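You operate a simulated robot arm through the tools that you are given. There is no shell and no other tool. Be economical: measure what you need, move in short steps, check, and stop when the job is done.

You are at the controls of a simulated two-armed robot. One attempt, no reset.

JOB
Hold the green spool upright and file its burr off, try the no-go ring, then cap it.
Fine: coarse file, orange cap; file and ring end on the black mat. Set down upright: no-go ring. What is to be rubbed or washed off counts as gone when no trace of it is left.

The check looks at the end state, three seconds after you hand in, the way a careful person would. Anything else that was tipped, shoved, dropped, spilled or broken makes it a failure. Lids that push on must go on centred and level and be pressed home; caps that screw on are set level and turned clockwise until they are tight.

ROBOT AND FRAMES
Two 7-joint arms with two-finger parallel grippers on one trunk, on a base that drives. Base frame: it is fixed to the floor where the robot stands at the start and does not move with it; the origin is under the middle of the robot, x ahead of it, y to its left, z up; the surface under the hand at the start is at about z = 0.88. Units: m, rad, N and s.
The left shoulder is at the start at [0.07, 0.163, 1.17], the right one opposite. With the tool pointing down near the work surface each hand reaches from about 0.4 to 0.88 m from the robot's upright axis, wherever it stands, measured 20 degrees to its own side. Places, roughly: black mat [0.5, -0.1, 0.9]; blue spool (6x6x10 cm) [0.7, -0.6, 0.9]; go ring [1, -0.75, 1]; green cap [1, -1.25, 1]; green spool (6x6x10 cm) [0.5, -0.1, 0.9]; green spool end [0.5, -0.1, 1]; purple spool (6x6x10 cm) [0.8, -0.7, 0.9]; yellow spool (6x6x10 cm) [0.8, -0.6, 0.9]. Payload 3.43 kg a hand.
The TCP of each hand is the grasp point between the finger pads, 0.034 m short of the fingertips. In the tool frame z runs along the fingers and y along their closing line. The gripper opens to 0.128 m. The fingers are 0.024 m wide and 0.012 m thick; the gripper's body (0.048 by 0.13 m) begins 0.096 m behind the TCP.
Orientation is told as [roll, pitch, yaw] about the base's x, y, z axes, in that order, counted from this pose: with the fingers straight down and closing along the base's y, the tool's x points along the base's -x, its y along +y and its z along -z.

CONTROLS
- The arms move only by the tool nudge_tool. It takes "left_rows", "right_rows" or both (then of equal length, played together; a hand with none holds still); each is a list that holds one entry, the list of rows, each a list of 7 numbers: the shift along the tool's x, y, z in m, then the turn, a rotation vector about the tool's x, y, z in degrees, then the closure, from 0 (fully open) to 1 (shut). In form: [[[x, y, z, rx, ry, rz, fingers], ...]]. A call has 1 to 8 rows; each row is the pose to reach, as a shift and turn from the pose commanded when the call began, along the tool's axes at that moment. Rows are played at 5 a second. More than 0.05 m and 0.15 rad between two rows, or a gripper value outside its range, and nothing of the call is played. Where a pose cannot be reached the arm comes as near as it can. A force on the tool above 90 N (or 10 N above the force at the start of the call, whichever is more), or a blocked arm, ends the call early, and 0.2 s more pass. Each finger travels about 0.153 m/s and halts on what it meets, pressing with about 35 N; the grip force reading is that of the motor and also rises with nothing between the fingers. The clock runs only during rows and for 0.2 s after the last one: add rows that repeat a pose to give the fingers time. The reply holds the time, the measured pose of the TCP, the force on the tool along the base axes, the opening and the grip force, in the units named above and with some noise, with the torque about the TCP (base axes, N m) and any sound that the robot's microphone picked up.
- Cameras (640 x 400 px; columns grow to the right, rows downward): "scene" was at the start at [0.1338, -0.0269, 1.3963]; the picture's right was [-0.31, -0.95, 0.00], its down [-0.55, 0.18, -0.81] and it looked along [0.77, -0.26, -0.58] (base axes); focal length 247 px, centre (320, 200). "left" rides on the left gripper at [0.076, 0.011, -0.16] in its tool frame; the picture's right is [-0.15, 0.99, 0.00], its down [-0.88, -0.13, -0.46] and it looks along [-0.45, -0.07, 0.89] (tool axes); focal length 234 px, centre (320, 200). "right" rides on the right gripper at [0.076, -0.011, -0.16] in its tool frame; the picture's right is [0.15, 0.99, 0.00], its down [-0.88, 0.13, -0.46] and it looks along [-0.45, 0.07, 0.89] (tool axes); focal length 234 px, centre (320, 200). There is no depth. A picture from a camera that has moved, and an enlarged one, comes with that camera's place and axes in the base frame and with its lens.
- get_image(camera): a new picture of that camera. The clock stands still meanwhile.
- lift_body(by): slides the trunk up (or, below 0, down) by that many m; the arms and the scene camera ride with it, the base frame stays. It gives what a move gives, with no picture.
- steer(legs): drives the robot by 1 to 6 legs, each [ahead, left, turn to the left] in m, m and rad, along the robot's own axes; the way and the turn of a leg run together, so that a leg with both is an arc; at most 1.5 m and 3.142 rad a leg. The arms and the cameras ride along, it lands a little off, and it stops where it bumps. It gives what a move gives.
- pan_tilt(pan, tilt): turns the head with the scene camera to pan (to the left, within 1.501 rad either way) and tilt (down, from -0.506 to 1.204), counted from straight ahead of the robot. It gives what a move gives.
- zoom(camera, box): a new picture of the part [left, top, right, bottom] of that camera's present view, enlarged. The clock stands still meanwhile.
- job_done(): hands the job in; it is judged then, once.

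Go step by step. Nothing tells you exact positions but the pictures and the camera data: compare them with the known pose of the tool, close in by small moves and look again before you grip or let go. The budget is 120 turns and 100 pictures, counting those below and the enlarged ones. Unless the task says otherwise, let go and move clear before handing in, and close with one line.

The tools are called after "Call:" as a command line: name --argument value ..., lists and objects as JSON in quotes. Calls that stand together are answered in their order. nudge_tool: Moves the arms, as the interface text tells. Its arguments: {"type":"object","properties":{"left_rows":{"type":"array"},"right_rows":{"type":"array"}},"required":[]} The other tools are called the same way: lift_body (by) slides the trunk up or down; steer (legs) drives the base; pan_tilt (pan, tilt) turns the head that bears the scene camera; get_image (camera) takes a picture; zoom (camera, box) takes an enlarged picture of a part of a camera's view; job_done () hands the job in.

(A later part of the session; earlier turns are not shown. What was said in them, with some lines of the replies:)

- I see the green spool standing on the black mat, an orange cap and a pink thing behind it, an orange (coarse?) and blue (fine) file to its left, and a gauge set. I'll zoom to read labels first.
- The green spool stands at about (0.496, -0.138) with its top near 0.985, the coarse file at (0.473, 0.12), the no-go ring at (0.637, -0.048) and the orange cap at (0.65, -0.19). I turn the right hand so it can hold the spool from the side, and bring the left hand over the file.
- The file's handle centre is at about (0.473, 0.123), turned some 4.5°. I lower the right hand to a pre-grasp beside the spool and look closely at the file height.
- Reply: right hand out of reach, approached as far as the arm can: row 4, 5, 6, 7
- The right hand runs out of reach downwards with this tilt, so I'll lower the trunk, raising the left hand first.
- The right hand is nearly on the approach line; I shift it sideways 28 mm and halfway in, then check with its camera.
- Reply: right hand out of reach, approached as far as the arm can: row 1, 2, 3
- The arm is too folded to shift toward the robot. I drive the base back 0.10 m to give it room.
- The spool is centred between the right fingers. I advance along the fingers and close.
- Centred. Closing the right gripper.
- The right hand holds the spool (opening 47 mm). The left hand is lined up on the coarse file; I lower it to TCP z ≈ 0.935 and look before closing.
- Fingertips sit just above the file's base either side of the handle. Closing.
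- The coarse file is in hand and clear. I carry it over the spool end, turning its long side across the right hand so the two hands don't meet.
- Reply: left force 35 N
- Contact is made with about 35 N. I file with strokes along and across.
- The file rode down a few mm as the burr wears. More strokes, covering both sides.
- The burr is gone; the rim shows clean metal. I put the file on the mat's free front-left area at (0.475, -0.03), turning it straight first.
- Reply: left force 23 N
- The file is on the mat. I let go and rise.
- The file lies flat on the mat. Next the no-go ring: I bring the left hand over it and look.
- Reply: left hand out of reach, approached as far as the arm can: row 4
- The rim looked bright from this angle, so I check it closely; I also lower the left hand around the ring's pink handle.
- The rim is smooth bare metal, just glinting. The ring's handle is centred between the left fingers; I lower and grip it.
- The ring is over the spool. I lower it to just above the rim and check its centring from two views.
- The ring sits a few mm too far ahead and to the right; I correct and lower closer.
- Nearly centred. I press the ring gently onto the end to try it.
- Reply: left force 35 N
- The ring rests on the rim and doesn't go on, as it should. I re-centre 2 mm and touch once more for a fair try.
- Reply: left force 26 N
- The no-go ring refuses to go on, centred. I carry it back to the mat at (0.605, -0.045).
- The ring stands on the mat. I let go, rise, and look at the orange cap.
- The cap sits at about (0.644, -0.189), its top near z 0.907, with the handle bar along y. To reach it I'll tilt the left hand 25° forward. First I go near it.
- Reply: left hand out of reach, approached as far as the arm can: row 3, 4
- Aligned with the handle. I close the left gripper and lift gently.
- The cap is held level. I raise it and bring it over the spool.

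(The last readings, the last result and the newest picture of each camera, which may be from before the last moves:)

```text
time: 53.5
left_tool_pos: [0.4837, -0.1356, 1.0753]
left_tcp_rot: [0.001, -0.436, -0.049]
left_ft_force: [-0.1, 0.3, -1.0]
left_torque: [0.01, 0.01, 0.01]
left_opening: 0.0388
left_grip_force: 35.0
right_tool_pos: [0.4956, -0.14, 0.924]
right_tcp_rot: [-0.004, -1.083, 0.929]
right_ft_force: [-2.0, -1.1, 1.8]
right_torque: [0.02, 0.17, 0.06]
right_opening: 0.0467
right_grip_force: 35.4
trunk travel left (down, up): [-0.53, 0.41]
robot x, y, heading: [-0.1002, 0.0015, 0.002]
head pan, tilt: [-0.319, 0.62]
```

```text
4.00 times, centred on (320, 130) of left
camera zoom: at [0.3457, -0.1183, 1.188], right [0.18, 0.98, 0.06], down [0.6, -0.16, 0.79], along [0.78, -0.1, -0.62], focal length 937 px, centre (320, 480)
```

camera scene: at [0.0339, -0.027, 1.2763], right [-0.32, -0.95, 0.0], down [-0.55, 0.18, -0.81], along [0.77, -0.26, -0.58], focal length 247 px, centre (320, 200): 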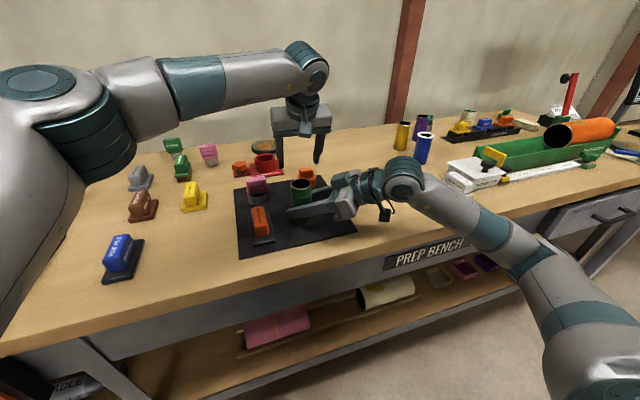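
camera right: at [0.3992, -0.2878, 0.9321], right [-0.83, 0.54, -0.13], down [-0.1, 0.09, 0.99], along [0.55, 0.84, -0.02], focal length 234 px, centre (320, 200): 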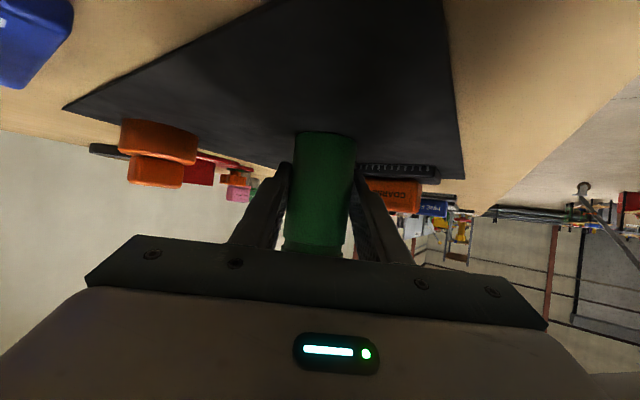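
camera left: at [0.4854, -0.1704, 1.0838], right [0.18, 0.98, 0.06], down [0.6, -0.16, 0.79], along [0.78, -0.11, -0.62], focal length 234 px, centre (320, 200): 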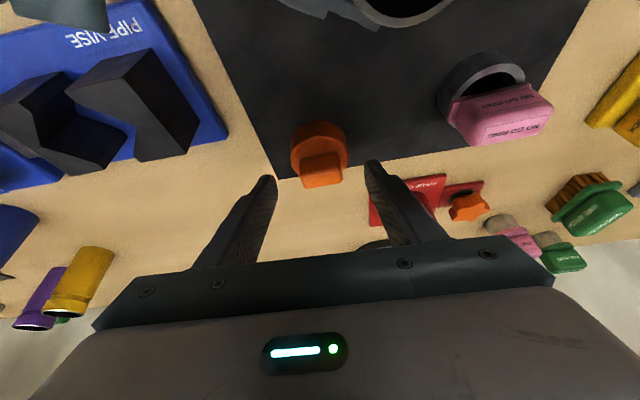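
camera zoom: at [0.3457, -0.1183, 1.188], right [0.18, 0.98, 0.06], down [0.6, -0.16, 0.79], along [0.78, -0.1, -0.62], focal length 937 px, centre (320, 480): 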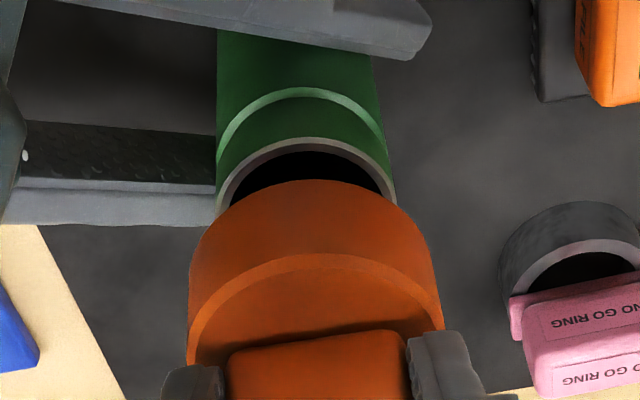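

The cap looks coaxial with the spool in both views. I lower it to just above the rim.

Call:
nudge_tool --left_rows '[[[0.0042, 0, 0.0091, 0, 0, 0, 1], [0.0084, 0, 0.0181, 0, 0, 0, 1], [0.0101, 0, 0.0218, 0, 0, 0, 1], [0.0101, 0, 0.0218, 0, 0, 0, 1]]]'

Call:
zoom --camera "scene" --box '[272, 155, 336, 195]'

Call:
zoom --camera "left" --box '[240, 80, 400, 180]'

```text
time: 54.5
left_tool_pos: [0.4834, -0.1378, 1.051]
left_tcp_rot: [0.001, -0.435, -0.05]
left_ft_force: [0.9, 0.1, -0.5]
left_torque: [0.0, -0.04, 0.02]
left_opening: 0.0387
left_grip_force: 35.3
right_tool_pos: [0.4961, -0.1404, 0.9237]
right_tcp_rot: [-0.005, -1.082, 0.93]
right_ft_force: [-2.8, -0.5, 2.3]
right_torque: [0.07, 0.18, 0.05]
right_opening: 0.0468
right_grip_force: 35.3
trunk travel left (down, up): [-0.53, 0.41]
robot x, y, heading: [-0.0985, 0.0031, 0.002]
head pan, tilt: [-0.319, 0.62]
```

```text
10.00 times, centred on (304, 175) of scene
camera zoom: at [0.0337, -0.0271, 1.2763], right [-0.32, -0.95, 0.0], down [-0.55, 0.18, -0.81], along [0.77, -0.26, -0.58], focal length 2468 px, centre (480, 450)
```

zoom: 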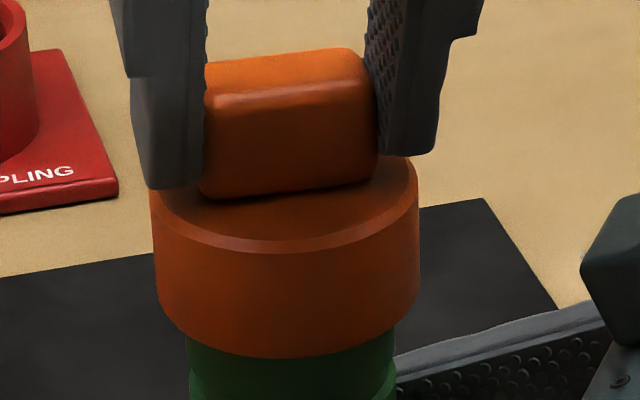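

```text
4.00 times, centred on (320, 130) of left
camera zoom: at [0.3455, -0.118, 1.1633], right [0.18, 0.98, 0.06], down [0.6, -0.16, 0.79], along [0.78, -0.11, -0.62], focal length 937 px, centre (320, 480)
```

zoom: 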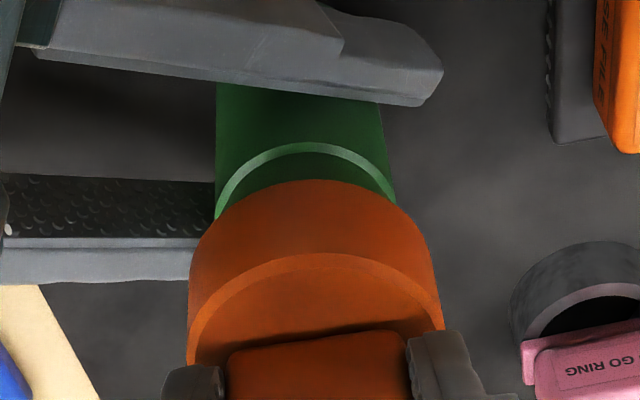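

Call:
nudge_tool --left_rows '[[[-0.0018, 0, 0.0008, 0, 0, 0, 1], [-0.001, 0, 0.0026, 0, 0, 0, 1], [-0.0001, 0, 0.0045, 0, 0, 0, 1], [0.0007, 0, 0.0062, 0, 0, 0, 1], [0.0007, 0, 0.0062, 0, 0, 0, 1]]]'

Call:
zoom --camera "scene" --box '[272, 155, 336, 195]'

```text
time: 55.6
left_tool_pos: [0.485, -0.1363, 1.0432]
left_tcp_rot: [0.0, -0.435, -0.049]
left_ft_force: [1.7, 0.7, -0.9]
left_torque: [0.01, -0.01, 0.0]
left_opening: 0.0389
left_grip_force: 35.0
right_tool_pos: [0.496, -0.1408, 0.9233]
right_tcp_rot: [-0.005, -1.084, 0.928]
right_ft_force: [-2.5, -0.2, 0.6]
right_torque: [0.08, 0.17, 0.02]
right_opening: 0.0469
right_grip_force: 34.5
trunk travel left (down, up): [-0.53, 0.41]
robot x, y, heading: [-0.1014, 0.0012, -0.002]
head pan, tilt: [-0.319, 0.62]
```

```text
10.00 times, centred on (304, 175) of scene
camera zoom: at [0.0338, -0.0271, 1.2763], right [-0.32, -0.95, 0.0], down [-0.55, 0.18, -0.81], along [0.77, -0.26, -0.58], focal length 2468 px, centre (480, 450)
```

zoom: 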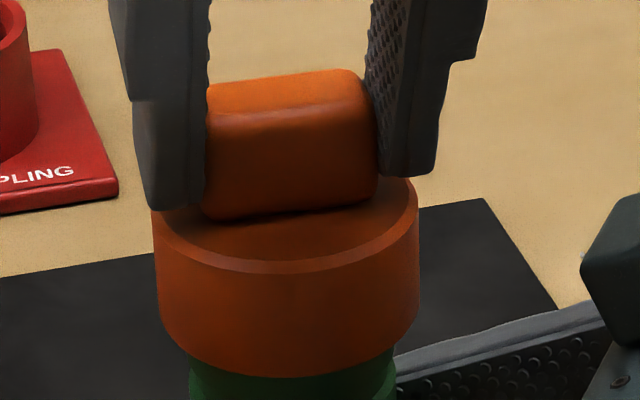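

The cap skirt is already over the rim without force, so it is centred. I keep lowering.

Call:
nudge_tool --left_rows '[[[0.0008, 0, 0.0018, 0, 0, 0, 1], [0.0017, 0, 0.0036, 0, 0, 0, 1], [0.0025, 0, 0.0054, 0, 0, 0, 1], [0.0025, 0, 0.0054, 0, 0, 0, 1]]]'

```text
time: 56.6
left_tool_pos: [0.4857, -0.137, 1.037]
left_tcp_rot: [0.0, -0.436, -0.048]
left_ft_force: [0.1, -0.7, -0.3]
left_torque: [0.01, 0.01, 0.0]
left_opening: 0.0388
left_grip_force: 35.3
right_tool_pos: [0.496, -0.1404, 0.924]
right_tcp_rot: [-0.005, -1.084, 0.928]
right_ft_force: [-2.7, -0.1, 0.5]
right_torque: [0.06, 0.19, 0.02]
right_opening: 0.0467
right_grip_force: 35.2
trunk travel left (down, up): [-0.53, 0.41]
robot x, y, heading: [-0.0971, 0.0006, -0.002]
head pan, tilt: [-0.319, 0.62]
```

Call:
nudge_tool --left_rows '[[[0.0008, 0, 0.0018, 0, 0, 0, 1], [0.0017, 0, 0.0036, 0, 0, 0, 1], [0.0025, 0, 0.0054, 0, 0, 0, 1], [0.0025, 0, 0.0054, 0, 0, 0, 1]]]'

Call:
zoom --camera "scene" --box '[272, 155, 336, 195]'

```text
time: 57.6
left_tool_pos: [0.4859, -0.1368, 1.0326]
left_tcp_rot: [-0.002, -0.437, -0.049]
left_ft_force: [0.0, 0.1, -0.6]
left_torque: [-0.02, -0.05, 0.03]
left_opening: 0.0387
left_grip_force: 34.5
right_tool_pos: [0.4972, -0.14, 0.9238]
right_tcp_rot: [-0.006, -1.084, 0.928]
right_ft_force: [-1.7, 0.8, 0.4]
right_torque: [0.07, 0.19, 0.05]
right_opening: 0.0469
right_grip_force: 35.3
trunk travel left (down, up): [-0.53, 0.41]
robot x, y, heading: [-0.0976, -0.0003, -0.006]
head pan, tilt: [-0.319, 0.62]
```

```text
10.00 times, centred on (304, 175) of scene
camera zoom: at [0.0338, -0.0271, 1.2763], right [-0.32, -0.95, 0.0], down [-0.55, 0.18, -0.81], along [0.77, -0.26, -0.58], focal length 2468 px, centre (480, 450)
```

zoom: 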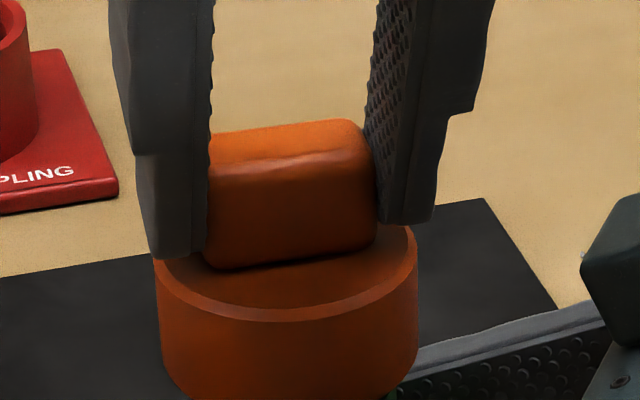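

Call:
nudge_tool --left_rows '[[[0.0008, 0, 0.0018, 0, 0, 0, 1], [0.0017, 0, 0.0036, 0, 0, 0, 1], [0.0025, 0, 0.0054, 0, 0, 0, 1], [0.0025, 0, 0.0054, 0, 0, 0, 1]]]'

Call:
zoom --camera "scene" --box '[256, 155, 352, 215]'

```text
time: 58.6
left_tool_pos: [0.4856, -0.1363, 1.0259]
left_tcp_rot: [-0.001, -0.439, -0.049]
left_ft_force: [1.4, 1.0, 3.4]
left_torque: [-0.02, -0.13, 0.04]
left_opening: 0.0388
left_grip_force: 35.3
right_tool_pos: [0.4971, -0.1397, 0.9251]
right_tcp_rot: [-0.005, -1.084, 0.929]
right_ft_force: [-2.4, -0.5, 0.8]
right_torque: [0.21, 0.15, -0.04]
right_opening: 0.0466
right_grip_force: 34.8
trunk travel left (down, up): [-0.53, 0.41]
robot x, y, heading: [-0.1023, -0.0008, -0.004]
head pan, tilt: [-0.319, 0.62]
```

```text
6.67 times, centred on (304, 185) of scene
camera zoom: at [0.0338, -0.027, 1.2764], right [-0.32, -0.95, 0.0], down [-0.55, 0.18, -0.81], along [0.77, -0.26, -0.58], focal length 1646 px, centre (427, 300)
```

zoom: 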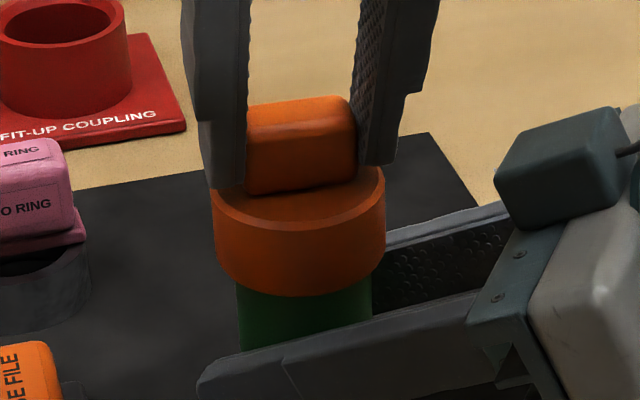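

Contact begins about where the cap should bottom out. I press it home.

Call:
nudge_tool --left_rows '[[[0.0008, 0, 0.0018, 0, 0, 0, 1], [0.0015, 0, 0.0032, 0, 0, 0, 1], [0.0015, 0, 0.0032, 0, 0, 0, 1]]]'

```text
time: 59.5
left_tool_pos: [0.484, -0.1367, 1.0257]
left_tcp_rot: [-0.003, -0.441, -0.047]
left_ft_force: [-4.7, 5.2, 33.8]
left_torque: [0.17, -0.27, 0.09]
left_opening: 0.0388
left_grip_force: 35.4
right_tool_pos: [0.4959, -0.1411, 0.9243]
right_tcp_rot: [-0.007, -1.083, 0.929]
right_ft_force: [10.5, -2.8, -7.8]
right_torque: [0.99, 0.01, -0.2]
right_opening: 0.0468
right_grip_force: 35.5
trunk travel left (down, up): [-0.53, 0.41]
robot x, y, heading: [-0.0995, -0.0009, -0.0]
head pan, tilt: [-0.319, 0.62]
```

Call:
nudge_tool --left_rows '[[[0.0008, 0, 0.0018, 0, 0, 0, 1], [0.0015, 0, 0.0032, 0, 0, 0, 1], [0.0015, 0, 0.0032, 0, 0, 0, 1]]]'

Call:
zoom --camera "scene" --box '[256, 155, 352, 215]'

```text
time: 60.2
left_tool_pos: [0.4855, -0.1379, 1.0229]
left_tcp_rot: [-0.004, -0.443, -0.045]
left_ft_force: [-0.7, 11.9, 53.8]
left_torque: [0.58, -0.49, 0.18]
left_opening: 0.0387
left_grip_force: 35.2
right_tool_pos: [0.4975, -0.1398, 0.9232]
right_tcp_rot: [-0.008, -1.081, 0.93]
right_ft_force: [15.6, -11.1, -15.1]
right_torque: [0.72, -0.01, -0.24]
right_opening: 0.0468
right_grip_force: 35.6
trunk travel left (down, up): [-0.53, 0.41]
robot x, y, heading: [-0.1008, 0.0025, 0.001]
head pan, tilt: [-0.319, 0.62]
```

```text
6.67 times, centred on (304, 185) of scene
camera zoom: at [0.0328, -0.026, 1.2767], right [-0.32, -0.95, 0.0], down [-0.55, 0.18, -0.81], along [0.77, -0.26, -0.58], focal length 1646 px, centre (427, 300)
```

zoom: 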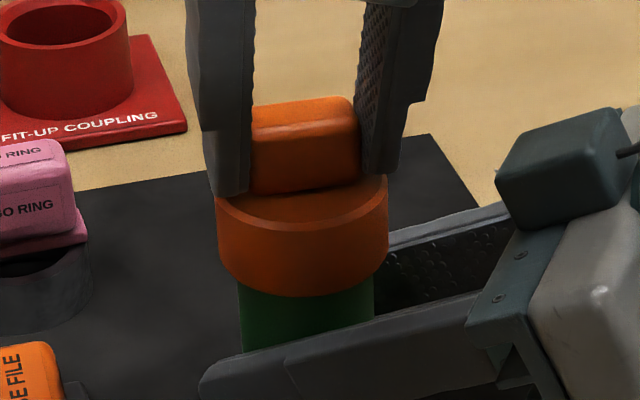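

The cap skirt now reaches the spool's shoulder, level, and holds 54 N without moving: home. I ease off, release the left hand and back it away.

Call:
nudge_tool --left_rows '[[[-0.002, 0, -0.005, 0, 0, 0, 0.9], [-0.002, 0, -0.005, 0, 0, 0, 0.7], [-0.002, 0, -0.005, 0, 0, 0, 0.5], [-0.002, 0, -0.005, 0, 0, 0, 0.5], [-0.002, 0, -0.04, 0, 0, 0, 0.5], [-0.002, 0, -0.08, 0, 0, 0, 0.5], [-0.002, 0, -0.12, 0, 0, 0, 0.5]]]'

Call:
zoom --camera "scene" --box '[256, 155, 352, 215]'

Call:
get_image --camera "left"

```text
time: 61.9
left_tool_pos: [0.435, -0.1376, 1.1274]
left_tcp_rot: [-0.001, -0.437, -0.049]
left_ft_force: [-0.1, 0.0, 0.4]
left_torque: [-0.01, -0.02, 0.0]
left_opening: 0.0643
left_grip_force: 0.1
right_tool_pos: [0.4957, -0.1407, 0.9249]
right_tcp_rot: [-0.007, -1.085, 0.931]
right_ft_force: [-0.8, 0.6, 0.4]
right_torque: [-0.07, -0.01, -0.1]
right_opening: 0.0469
right_grip_force: 35.1
trunk travel left (down, up): [-0.53, 0.41]
robot x, y, heading: [-0.1023, 0.0004, 0.001]
head pan, tilt: [-0.319, 0.62]
```

```text
6.67 times, centred on (304, 185) of scene
camera zoom: at [0.0333, -0.0272, 1.2763], right [-0.32, -0.95, 0.0], down [-0.55, 0.18, -0.81], along [0.77, -0.26, -0.58], focal length 1646 px, centre (427, 300)
```

zoom: 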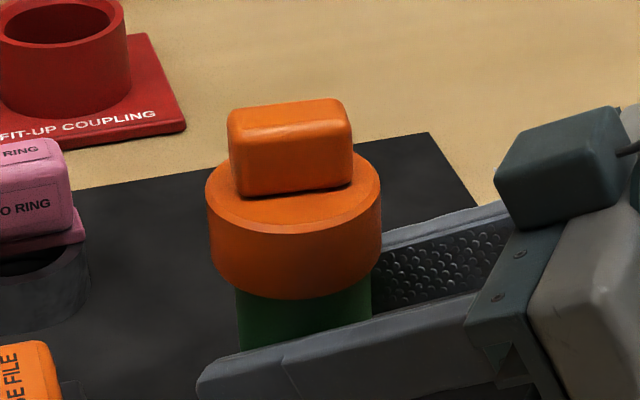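

```text
26 pictures are left
camera left: at [0.2977, -0.1177, 1.2395], right [0.18, 0.98, 0.06], down [0.6, -0.16, 0.78], along [0.78, -0.1, -0.62], focal length 234 px, centre (320, 200)
```

left: 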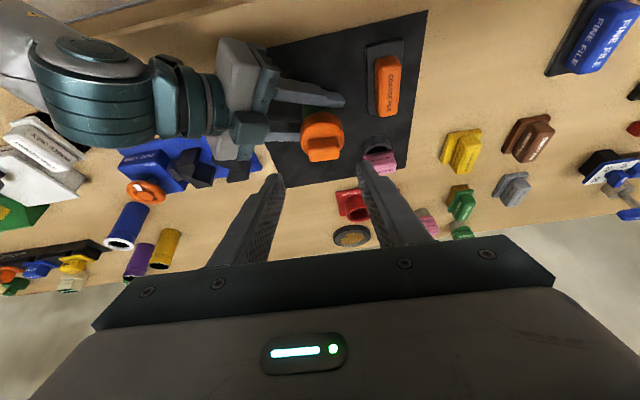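

The cap sits on. Now I release the spool with the right hand and back straight out.

Call:
nudge_tool --right_rows '[[[0, 0, 0, 0, 0, 0, 0.8], [0, 0, 0, 0, 0, 0, 0.5], [0, 0, 0, 0, 0, 0, 0.3], [0, 0, 0, 0, 0, 0, 0.2], [0, 0, 0, 0, 0, 0, 0.2]]]'

Call:
zoom --camera "scene" --box '[256, 155, 352, 215]'

Call:
nudge_tool --right_rows '[[[0, 0, -0.03, 0, 0, 0, 0.2], [0, 0, -0.06, 0, 0, 0, 0.2], [0, 0, -0.09, 0, 0, 0, 0.2], [0, 0, -0.12, 0, 0, 0, 0.2]]]'

Call:
get_image --camera "right"

Call:
zoom --camera "scene" --box '[256, 155, 352, 215]'

```text
time: 63.0
left_tool_pos: [0.4368, -0.1361, 1.1265]
left_tcp_rot: [0.0, -0.436, -0.048]
left_ft_force: [0.0, -0.1, 0.5]
left_torque: [-0.01, -0.03, 0.0]
left_opening: 0.0639
left_grip_force: 0.0
right_tool_pos: [0.4963, -0.1401, 0.9234]
right_tcp_rot: [-0.005, -1.082, 0.926]
right_ft_force: [-0.2, -0.3, 0.7]
right_torque: [0.01, 0.0, 0.02]
right_opening: 0.1023
right_grip_force: 0.1
trunk travel left (down, up): [-0.53, 0.41]
robot x, y, heading: [-0.0995, 0.0011, -0.006]
head pan, tilt: [-0.319, 0.62]
```

```text
6.67 times, centred on (304, 185) of scene
camera zoom: at [0.0342, -0.0271, 1.2763], right [-0.32, -0.95, 0.0], down [-0.55, 0.18, -0.81], along [0.77, -0.26, -0.58], focal length 1646 px, centre (427, 300)
```

zoom: 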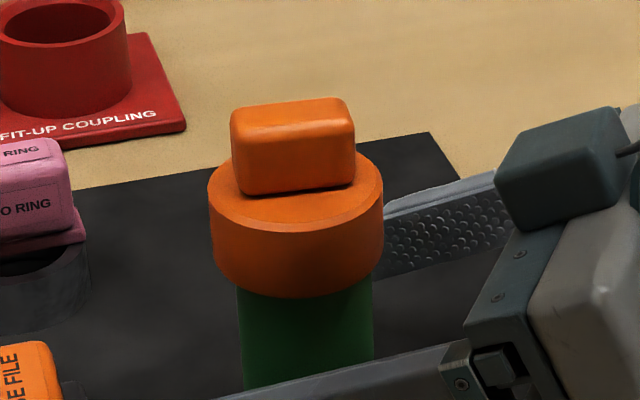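

```text
time: 64.0
left_tool_pos: [0.435, -0.1355, 1.1266]
left_tcp_rot: [-0.001, -0.438, -0.049]
left_ft_force: [-0.8, 0.6, 0.2]
left_torque: [0.01, -0.07, -0.01]
left_opening: 0.0642
left_grip_force: 0.1
right_tool_pos: [0.4289, -0.2094, 0.9532]
right_tcp_rot: [0.092, -1.057, 0.863]
right_ft_force: [-0.7, 0.1, -7.8]
right_torque: [0.61, -0.5, -0.11]
right_opening: 0.1022
right_grip_force: 0.0
right hand out of reach, approached as far as the arm can: row 4
trunk travel left (down, up): [-0.53, 0.41]
robot x, y, heading: [-0.0967, -0.0007, -0.003]
head pan, tilt: [-0.319, 0.62]
```

```text
24 pictures are left
camera right: at [0.3342, -0.3594, 0.9648], right [-0.84, 0.53, -0.08], down [-0.05, 0.08, 1.0], along [0.53, 0.85, -0.04], focal length 234 px, centre (320, 200)
```

right: 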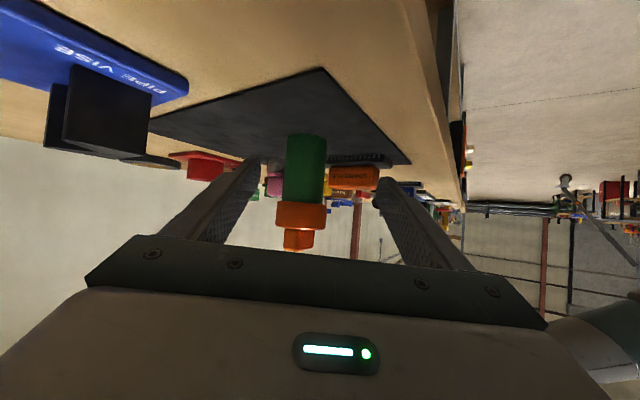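

```text
6.67 times, centred on (304, 185) of scene
camera zoom: at [0.0324, -0.027, 1.2764], right [-0.32, -0.95, 0.0], down [-0.55, 0.18, -0.81], along [0.77, -0.26, -0.58], focal length 1646 px, centre (427, 300)
```

zoom: 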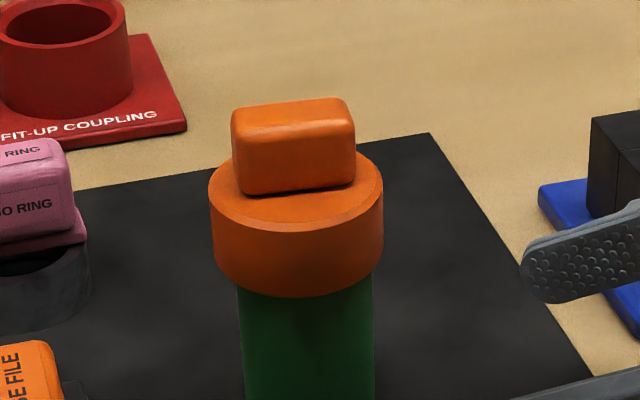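

The spool stands free. I check cap centring with closer views from the right camera.

Call:
zoom --camera "right" --box '[264, 185, 344, 255]'

Call:
zoom --camera "scene" --box '[272, 168, 336, 218]'

Call:
zoom --camera "left" --box '[282, 100, 362, 170]'

```text
5.71 times, centred on (304, 220) of right
camera zoom: at [0.3342, -0.3594, 0.9648], right [-0.84, 0.53, -0.08], down [-0.05, 0.08, 1.0], along [0.53, 0.85, -0.04], focal length 1338 px, centre (411, 86)
```

zoom: 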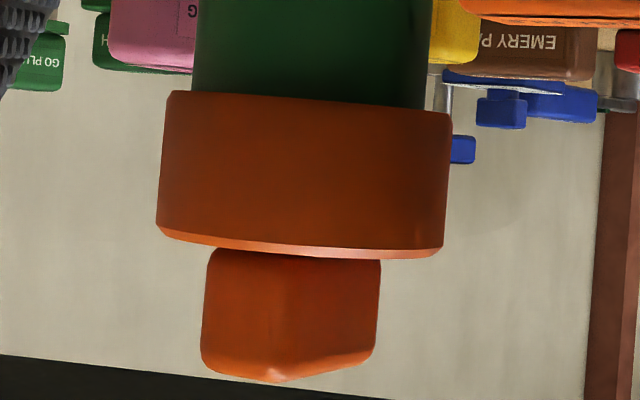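

```text
8.00 times, centred on (304, 193) of scene
camera zoom: at [0.0324, -0.027, 1.2764], right [-0.32, -0.95, 0.0], down [-0.55, 0.18, -0.81], along [0.77, -0.26, -0.58], focal length 1975 px, centre (448, 256)
```

zoom: 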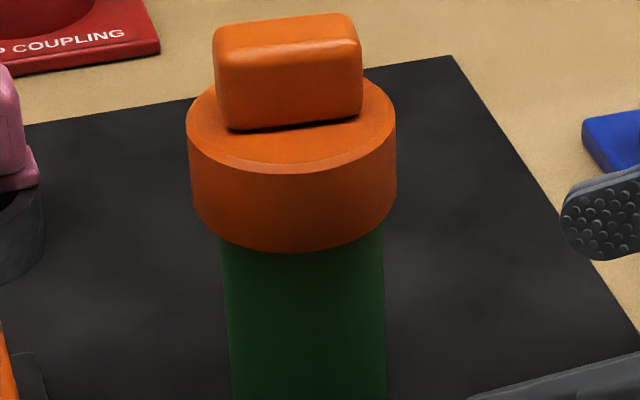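

```text
5.71 times, centred on (322, 135) of left
camera zoom: at [0.2968, -0.1172, 1.2399], right [0.18, 0.98, 0.06], down [0.6, -0.16, 0.79], along [0.78, -0.1, -0.61], focal length 1338 px, centre (309, 571)
```

zoom: 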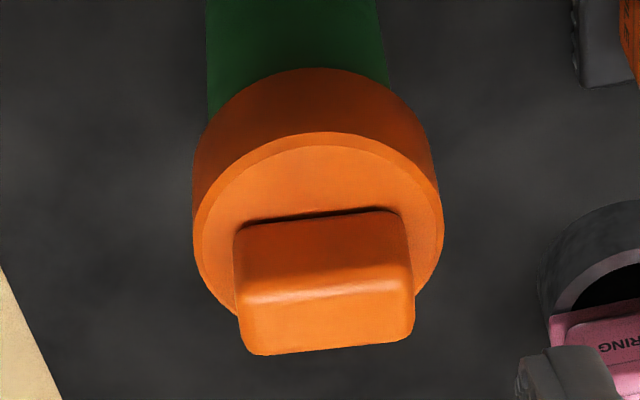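

The cap is centred and level with the spool from all three sides. The right arm reports a slight load where it stopped, so I look at the whole scene.

Call:
get_image --camera "scene"

```text
19 pictures are left
camera scene: at [0.0324, -0.027, 1.2764], right [-0.32, -0.95, 0.0], down [-0.55, 0.18, -0.81], along [0.77, -0.26, -0.58], focal length 247 px, centre (320, 200)
```

scene: 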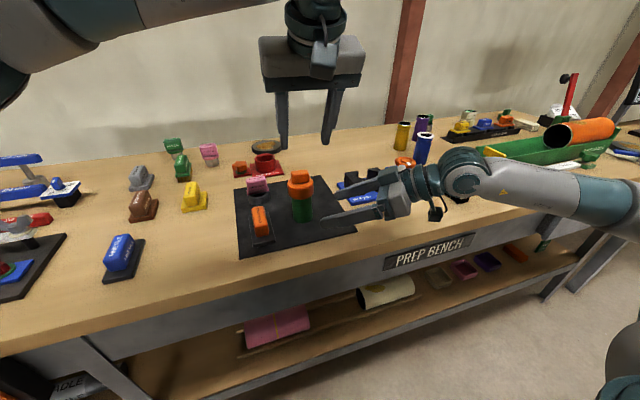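

Call:
zoom --camera "scene" --box '[380, 100, 640, 262]'

```text
2.46 times, centred on (510, 181) of scene
camera zoom: at [0.0324, -0.027, 1.2764], right [-0.32, -0.95, 0.0], down [-0.55, 0.18, -0.81], along [0.77, -0.26, -0.58], focal length 608 px, centre (-148, 247)
```

zoom: 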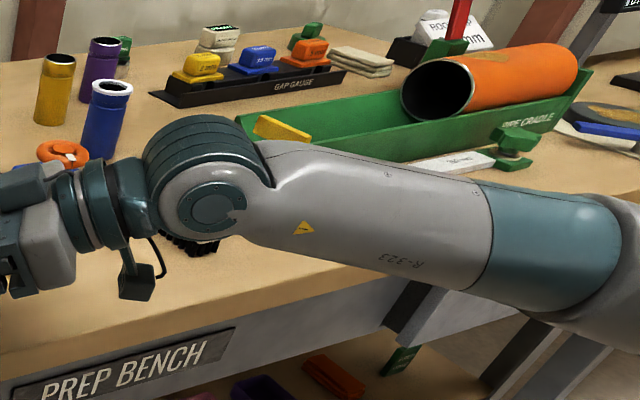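

Call:
nudge_tool --right_rows '[[[0, 0, 0, 0, 0, 0, 0.2], [0, 0, 0, 0, 0, 0, 0.2]]]'

Call:
get_image --camera "scene"

```text
time: 64.7
left_tool_pos: [0.4359, -0.1367, 1.1265]
left_tcp_rot: [0.0, -0.437, -0.05]
left_ft_force: [-0.9, 0.7, 0.0]
left_torque: [-0.04, 0.02, 0.0]
left_opening: 0.0643
left_grip_force: 0.0
right_tool_pos: [0.435, -0.2104, 0.9767]
right_tcp_rot: [-0.015, -1.079, 0.957]
right_ft_force: [0.1, 0.1, -0.6]
right_torque: [0.0, 0.0, 0.0]
right_opening: 0.1022
right_grip_force: 0.1
trunk travel left (down, up): [-0.53, 0.41]
robot x, y, heading: [-0.1001, -0.0014, -0.004]
head pan, tilt: [-0.319, 0.62]
```

```text
17 pictures are left
camera scene: at [0.0348, -0.027, 1.2762], right [-0.32, -0.95, 0.0], down [-0.55, 0.18, -0.81], along [0.77, -0.26, -0.58], focal length 247 px, centre (320, 200)
```

scene: 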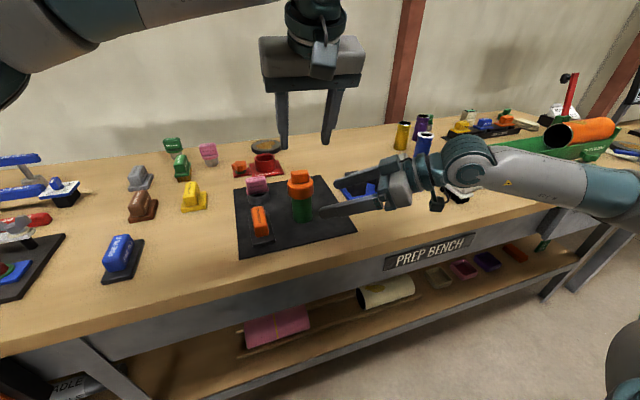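

It was only a passing transient; both hands are free now and the file, ring and capped spool stand on the mat. For certainty I'll give the cap one more straight press with the closed left fingers.

Call:
nudge_tool --left_rows '[[[-0.011, 0, 0.012, 0, 8.3, 0, 0.8], [-0.022, 0.001, 0.025, 0, 16.6, 0, 1], [-0.033, 0.001, 0.037, 0, 25, 0, 1], [-0.0436, 0.002, 0.0495, 0, 25, 0, 1], [-0.0436, 0.002, 0.0495, 0, 25, 0, 1]]]'

Call:
zoom --camera "scene" --box '[240, 120, 368, 200]'

Call:
zoom --camera "left" --box '[240, 100, 400, 220]'

```text
time: 65.8
left_tool_pos: [0.497, -0.1362, 1.1031]
left_tcp_rot: [-0.001, 0.001, -0.049]
left_ft_force: [-0.8, -0.4, 0.7]
left_torque: [0.01, -0.01, 0.0]
left_opening: 0.0001
left_grip_force: 33.0
right_tool_pos: [0.4345, -0.2103, 0.9785]
right_tcp_rot: [-0.016, -1.08, 0.956]
right_ft_force: [-0.7, 0.6, 0.0]
right_torque: [0.01, -0.04, 0.01]
right_opening: 0.1023
right_grip_force: 0.1
trunk travel left (down, up): [-0.53, 0.41]
robot x, y, heading: [-0.1009, 0.0011, -0.001]
head pan, tilt: [-0.319, 0.62]
```

```text
5.00 times, centred on (304, 160) of scene
camera zoom: at [0.0341, -0.0272, 1.2763], right [-0.32, -0.95, 0.0], down [-0.55, 0.18, -0.81], along [0.77, -0.26, -0.58], focal length 1234 px, centre (400, 400)
```

zoom: 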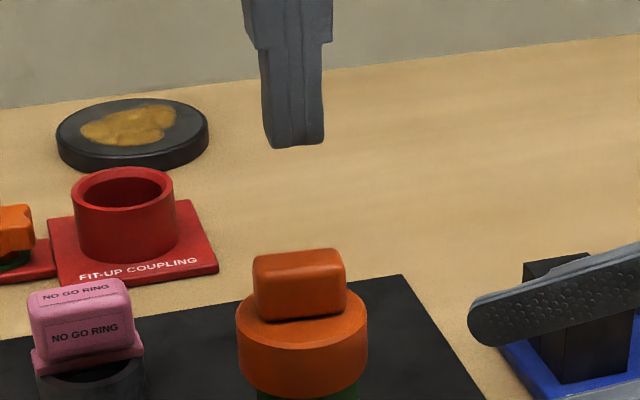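

```text
3.33 times, centred on (320, 160) of left
camera zoom: at [0.42, -0.121, 1.2624], right [0.2, 0.98, 0.0], down [0.87, -0.17, 0.46], along [0.45, -0.09, -0.89], focal length 781 px, centre (320, 333)
```

zoom: 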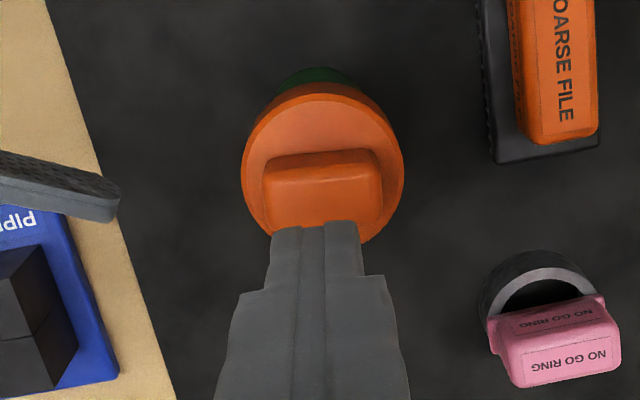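

Aligned above the handle. Lowering to touch.

Call:
nudge_tool --left_rows '[[[0, 0, 0.025, 0, 0, 0, 1], [0, 0, 0.043, 0, 0, 0, 1], [0, 0, 0.048, 0, 0, 0, 1], [0, 0, 0.05, 0, 0, 0, 1]]]'

```text
time: 66.8
left_tool_pos: [0.4965, -0.1364, 1.0539]
left_tcp_rot: [-0.001, -0.001, -0.049]
left_ft_force: [-0.4, -0.6, -0.5]
left_torque: [-0.04, -0.01, 0.01]
left_opening: 0.0001
left_grip_force: 32.9
right_tool_pos: [0.4345, -0.2103, 0.9781]
right_tcp_rot: [-0.016, -1.078, 0.956]
right_ft_force: [-0.5, -0.4, -0.5]
right_torque: [-0.03, 0.03, 0.0]
right_opening: 0.1026
right_grip_force: 0.0
trunk travel left (down, up): [-0.53, 0.41]
robot x, y, heading: [-0.1, -0.0016, -0.003]
head pan, tilt: [-0.319, 0.62]
```

Call:
nudge_tool --left_rows '[[[0, 0, 0.002, 0, 0, 0, 1], [0, 0, 0.004, 0, 0, 0, 1], [0, 0, 0.006, 0, 0, 0, 1], [0, 0, 0.008, 0, 0, 0, 1]]]'

```text
time: 67.8
left_tool_pos: [0.4966, -0.1358, 1.0476]
left_tcp_rot: [-0.002, -0.003, -0.05]
left_ft_force: [3.5, -0.8, 15.5]
left_torque: [-0.05, -0.14, 0.03]
left_opening: 0.0
left_grip_force: 32.4
right_tool_pos: [0.4352, -0.2114, 0.9773]
right_tcp_rot: [-0.021, -1.079, 0.959]
right_ft_force: [-0.3, -0.7, -0.7]
right_torque: [0.02, 0.04, 0.0]
right_opening: 0.1025
right_grip_force: 0.1
trunk travel left (down, up): [-0.53, 0.41]
robot x, y, heading: [-0.1001, -0.003, 0.001]
head pan, tilt: [-0.319, 0.62]
```

Touching at 15 N. One firm press.

Call:
nudge_tool --left_rows '[[[0, 0, 0.002, 0, 0, 0, 1], [0, 0, 0.004, 0, 0, 0, 1], [0, 0, 0.0055, 0, 0, 0, 1], [0, 0, 0.0055, 0, 0, 0, 1]]]'

Call:
zoom --camera "scene" --box '[240, 130, 368, 220]'

```text
time: 68.8
left_tool_pos: [0.4948, -0.1355, 1.0471]
left_tcp_rot: [-0.006, -0.012, -0.05]
left_ft_force: [11.7, -4.0, 67.3]
left_torque: [-0.15, -0.77, 0.0]
left_opening: 0.0
left_grip_force: 33.3
right_tool_pos: [0.4304, -0.2098, 0.9809]
right_tcp_rot: [-0.027, -1.08, 0.966]
right_ft_force: [-0.3, 0.1, 0.0]
right_torque: [0.09, -0.02, 0.03]
right_opening: 0.1023
right_grip_force: 0.1
trunk travel left (down, up): [-0.53, 0.41]
robot x, y, heading: [-0.101, -0.0051, -0.001]
head pan, tilt: [-0.319, 0.62]
```

```text
4.44 times, centred on (304, 175) of scene
camera zoom: at [0.0294, -0.0263, 1.2773], right [-0.32, -0.95, 0.0], down [-0.55, 0.18, -0.82], along [0.77, -0.26, -0.58], focal length 1097 px, centre (391, 311)
```

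zoom: 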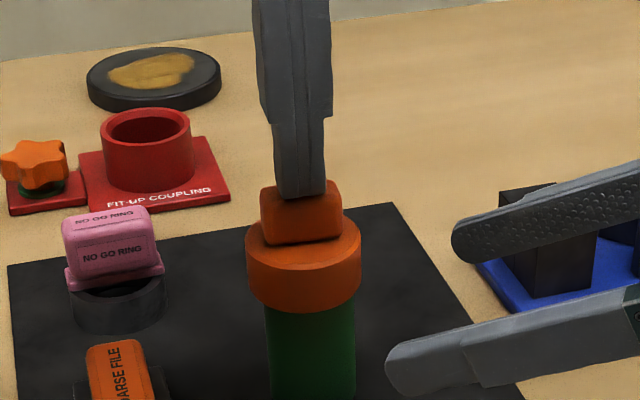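

The cap doesn't yield at 67 N: it is home. I raise the left hand and back the robot away.

Call:
nudge_tool --left_rows '[[[0, 0, -0.01, 0, 0, 0, 1], [0, 0, -0.05, 0, 0, 0, 1], [0, 0, -0.1, 0, 0, 0, 1], [0, 0, -0.13, 0, 0, 0, 1]]]'

Call:
steer --legs '[[-0.15, 0, 0]]'

Call:
get_image --camera "scene"

Call:
zoom --camera "scene" --box '[220, 110, 380, 210]'

```text
time: 69.8
left_tool_pos: [0.4981, -0.1356, 1.1648]
left_tcp_rot: [0.001, 0.0, -0.05]
left_ft_force: [-0.1, -1.1, -0.7]
left_torque: [0.0, 0.0, 0.0]
left_opening: 0.0001
left_grip_force: 32.7
right_tool_pos: [0.4341, -0.2114, 0.9787]
right_tcp_rot: [-0.017, -1.08, 0.959]
right_ft_force: [-0.8, 0.2, 0.3]
right_torque: [0.0, -0.01, 0.01]
right_opening: 0.1023
right_grip_force: 0.1
trunk travel left (down, up): [-0.53, 0.41]
robot x, y, heading: [-0.1028, 0.0001, -0.001]
head pan, tilt: [-0.319, 0.62]
```

```text
time: 71.2
left_tool_pos: [0.3478, -0.1347, 1.1666]
left_tcp_rot: [0.001, 0.0, -0.05]
left_ft_force: [-0.1, -0.1, 0.2]
left_torque: [0.01, -0.02, -0.02]
left_opening: 0.0001
left_grip_force: 33.2
right_tool_pos: [0.2831, -0.2113, 0.9783]
right_tcp_rot: [-0.019, -1.08, 0.956]
right_ft_force: [-0.4, 0.2, 0.4]
right_torque: [0.02, 0.0, 0.01]
right_opening: 0.1024
right_grip_force: 0.1
trunk travel left (down, up): [-0.53, 0.41]
robot x, y, heading: [-0.2538, -0.002, -0.005]
head pan, tilt: [-0.319, 0.62]
```

```text
13 pictures are left
camera scene: at [-0.1175, -0.027, 1.2763], right [-0.32, -0.95, 0.0], down [-0.55, 0.19, -0.81], along [0.77, -0.26, -0.58], focal length 247 px, centre (320, 200)
```

scene: 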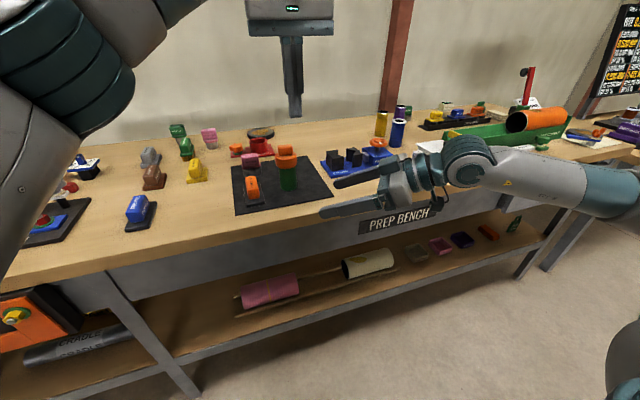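

```text
4.00 times, centred on (300, 160) of scene
camera zoom: at [-0.1175, -0.027, 1.2763], right [-0.32, -0.95, 0.0], down [-0.55, 0.19, -0.81], along [0.77, -0.26, -0.58], focal length 987 px, centre (400, 360)
```

zoom: 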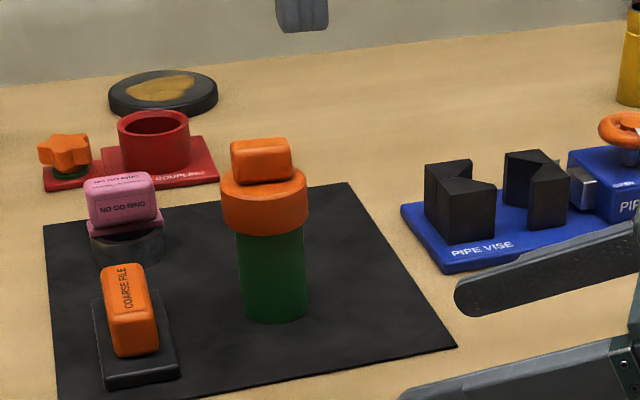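

Everything stands as wanted. There's a notice board at the far right; I read it before handing in.

Call:
pan_tilt --pan -0.9 --tilt 0.2

Call:
get_image --camera "scene"

```text
time: 72.2
left_tool_pos: [0.3482, -0.1358, 1.164]
left_tcp_rot: [0.001, 0.0, -0.052]
left_ft_force: [-0.4, -0.2, 0.2]
left_torque: [0.0, 0.04, 0.01]
left_opening: 0.0
left_grip_force: 33.0
right_tool_pos: [0.2832, -0.2113, 0.9785]
right_tcp_rot: [-0.02, -1.078, 0.954]
right_ft_force: [-0.2, 0.6, 0.2]
right_torque: [-0.01, 0.01, 0.0]
right_opening: 0.1023
right_grip_force: 0.3
trunk travel left (down, up): [-0.53, 0.41]
robot x, y, heading: [-0.2528, -0.0002, -0.007]
head pan, tilt: [-0.901, 0.201]
```

```text
11 pictures are left
camera scene: at [-0.1425, -0.0722, 1.3147], right [-0.79, -0.62, 0.0], down [-0.12, 0.16, -0.98], along [0.61, -0.77, -0.2], focal length 247 px, centre (320, 200)
```

scene: 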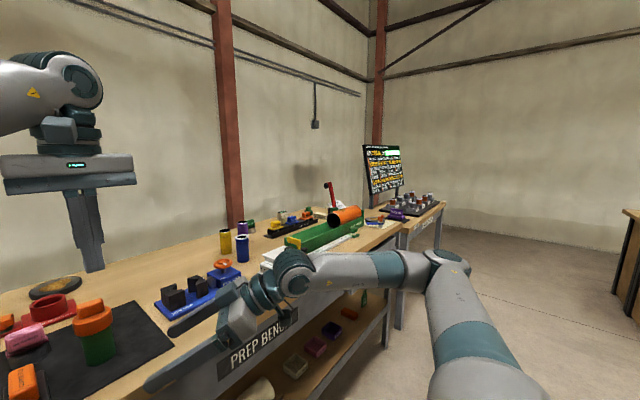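

Call:
zoom --camera "scene" --box '[356, 138, 412, 200]'

```text
6.45 times, centred on (384, 169) of scene
camera zoom: at [-0.1425, -0.0722, 1.3147], right [-0.79, -0.62, 0.0], down [-0.12, 0.16, -0.98], along [0.61, -0.77, -0.2], focal length 1592 px, centre (-93, 400)
```

zoom: 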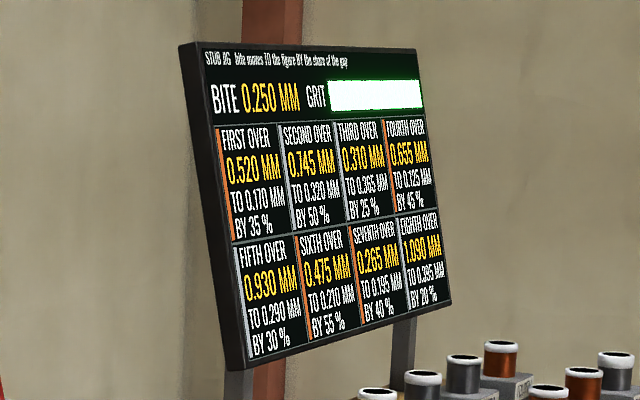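

The board belongs to another station (the stub jig) and has no bearing on this job. The spool is clean and capped, the file and ring are on the mat, and both hands are clear, so I hand in.

Call:
job_done

```text
The job is handed in.
```

The green spool's burr is filed off with the coarse file and the no-go ring would not go on. The orange cap is pressed home, the file and ring rest on the black mat, and the job is handed in.
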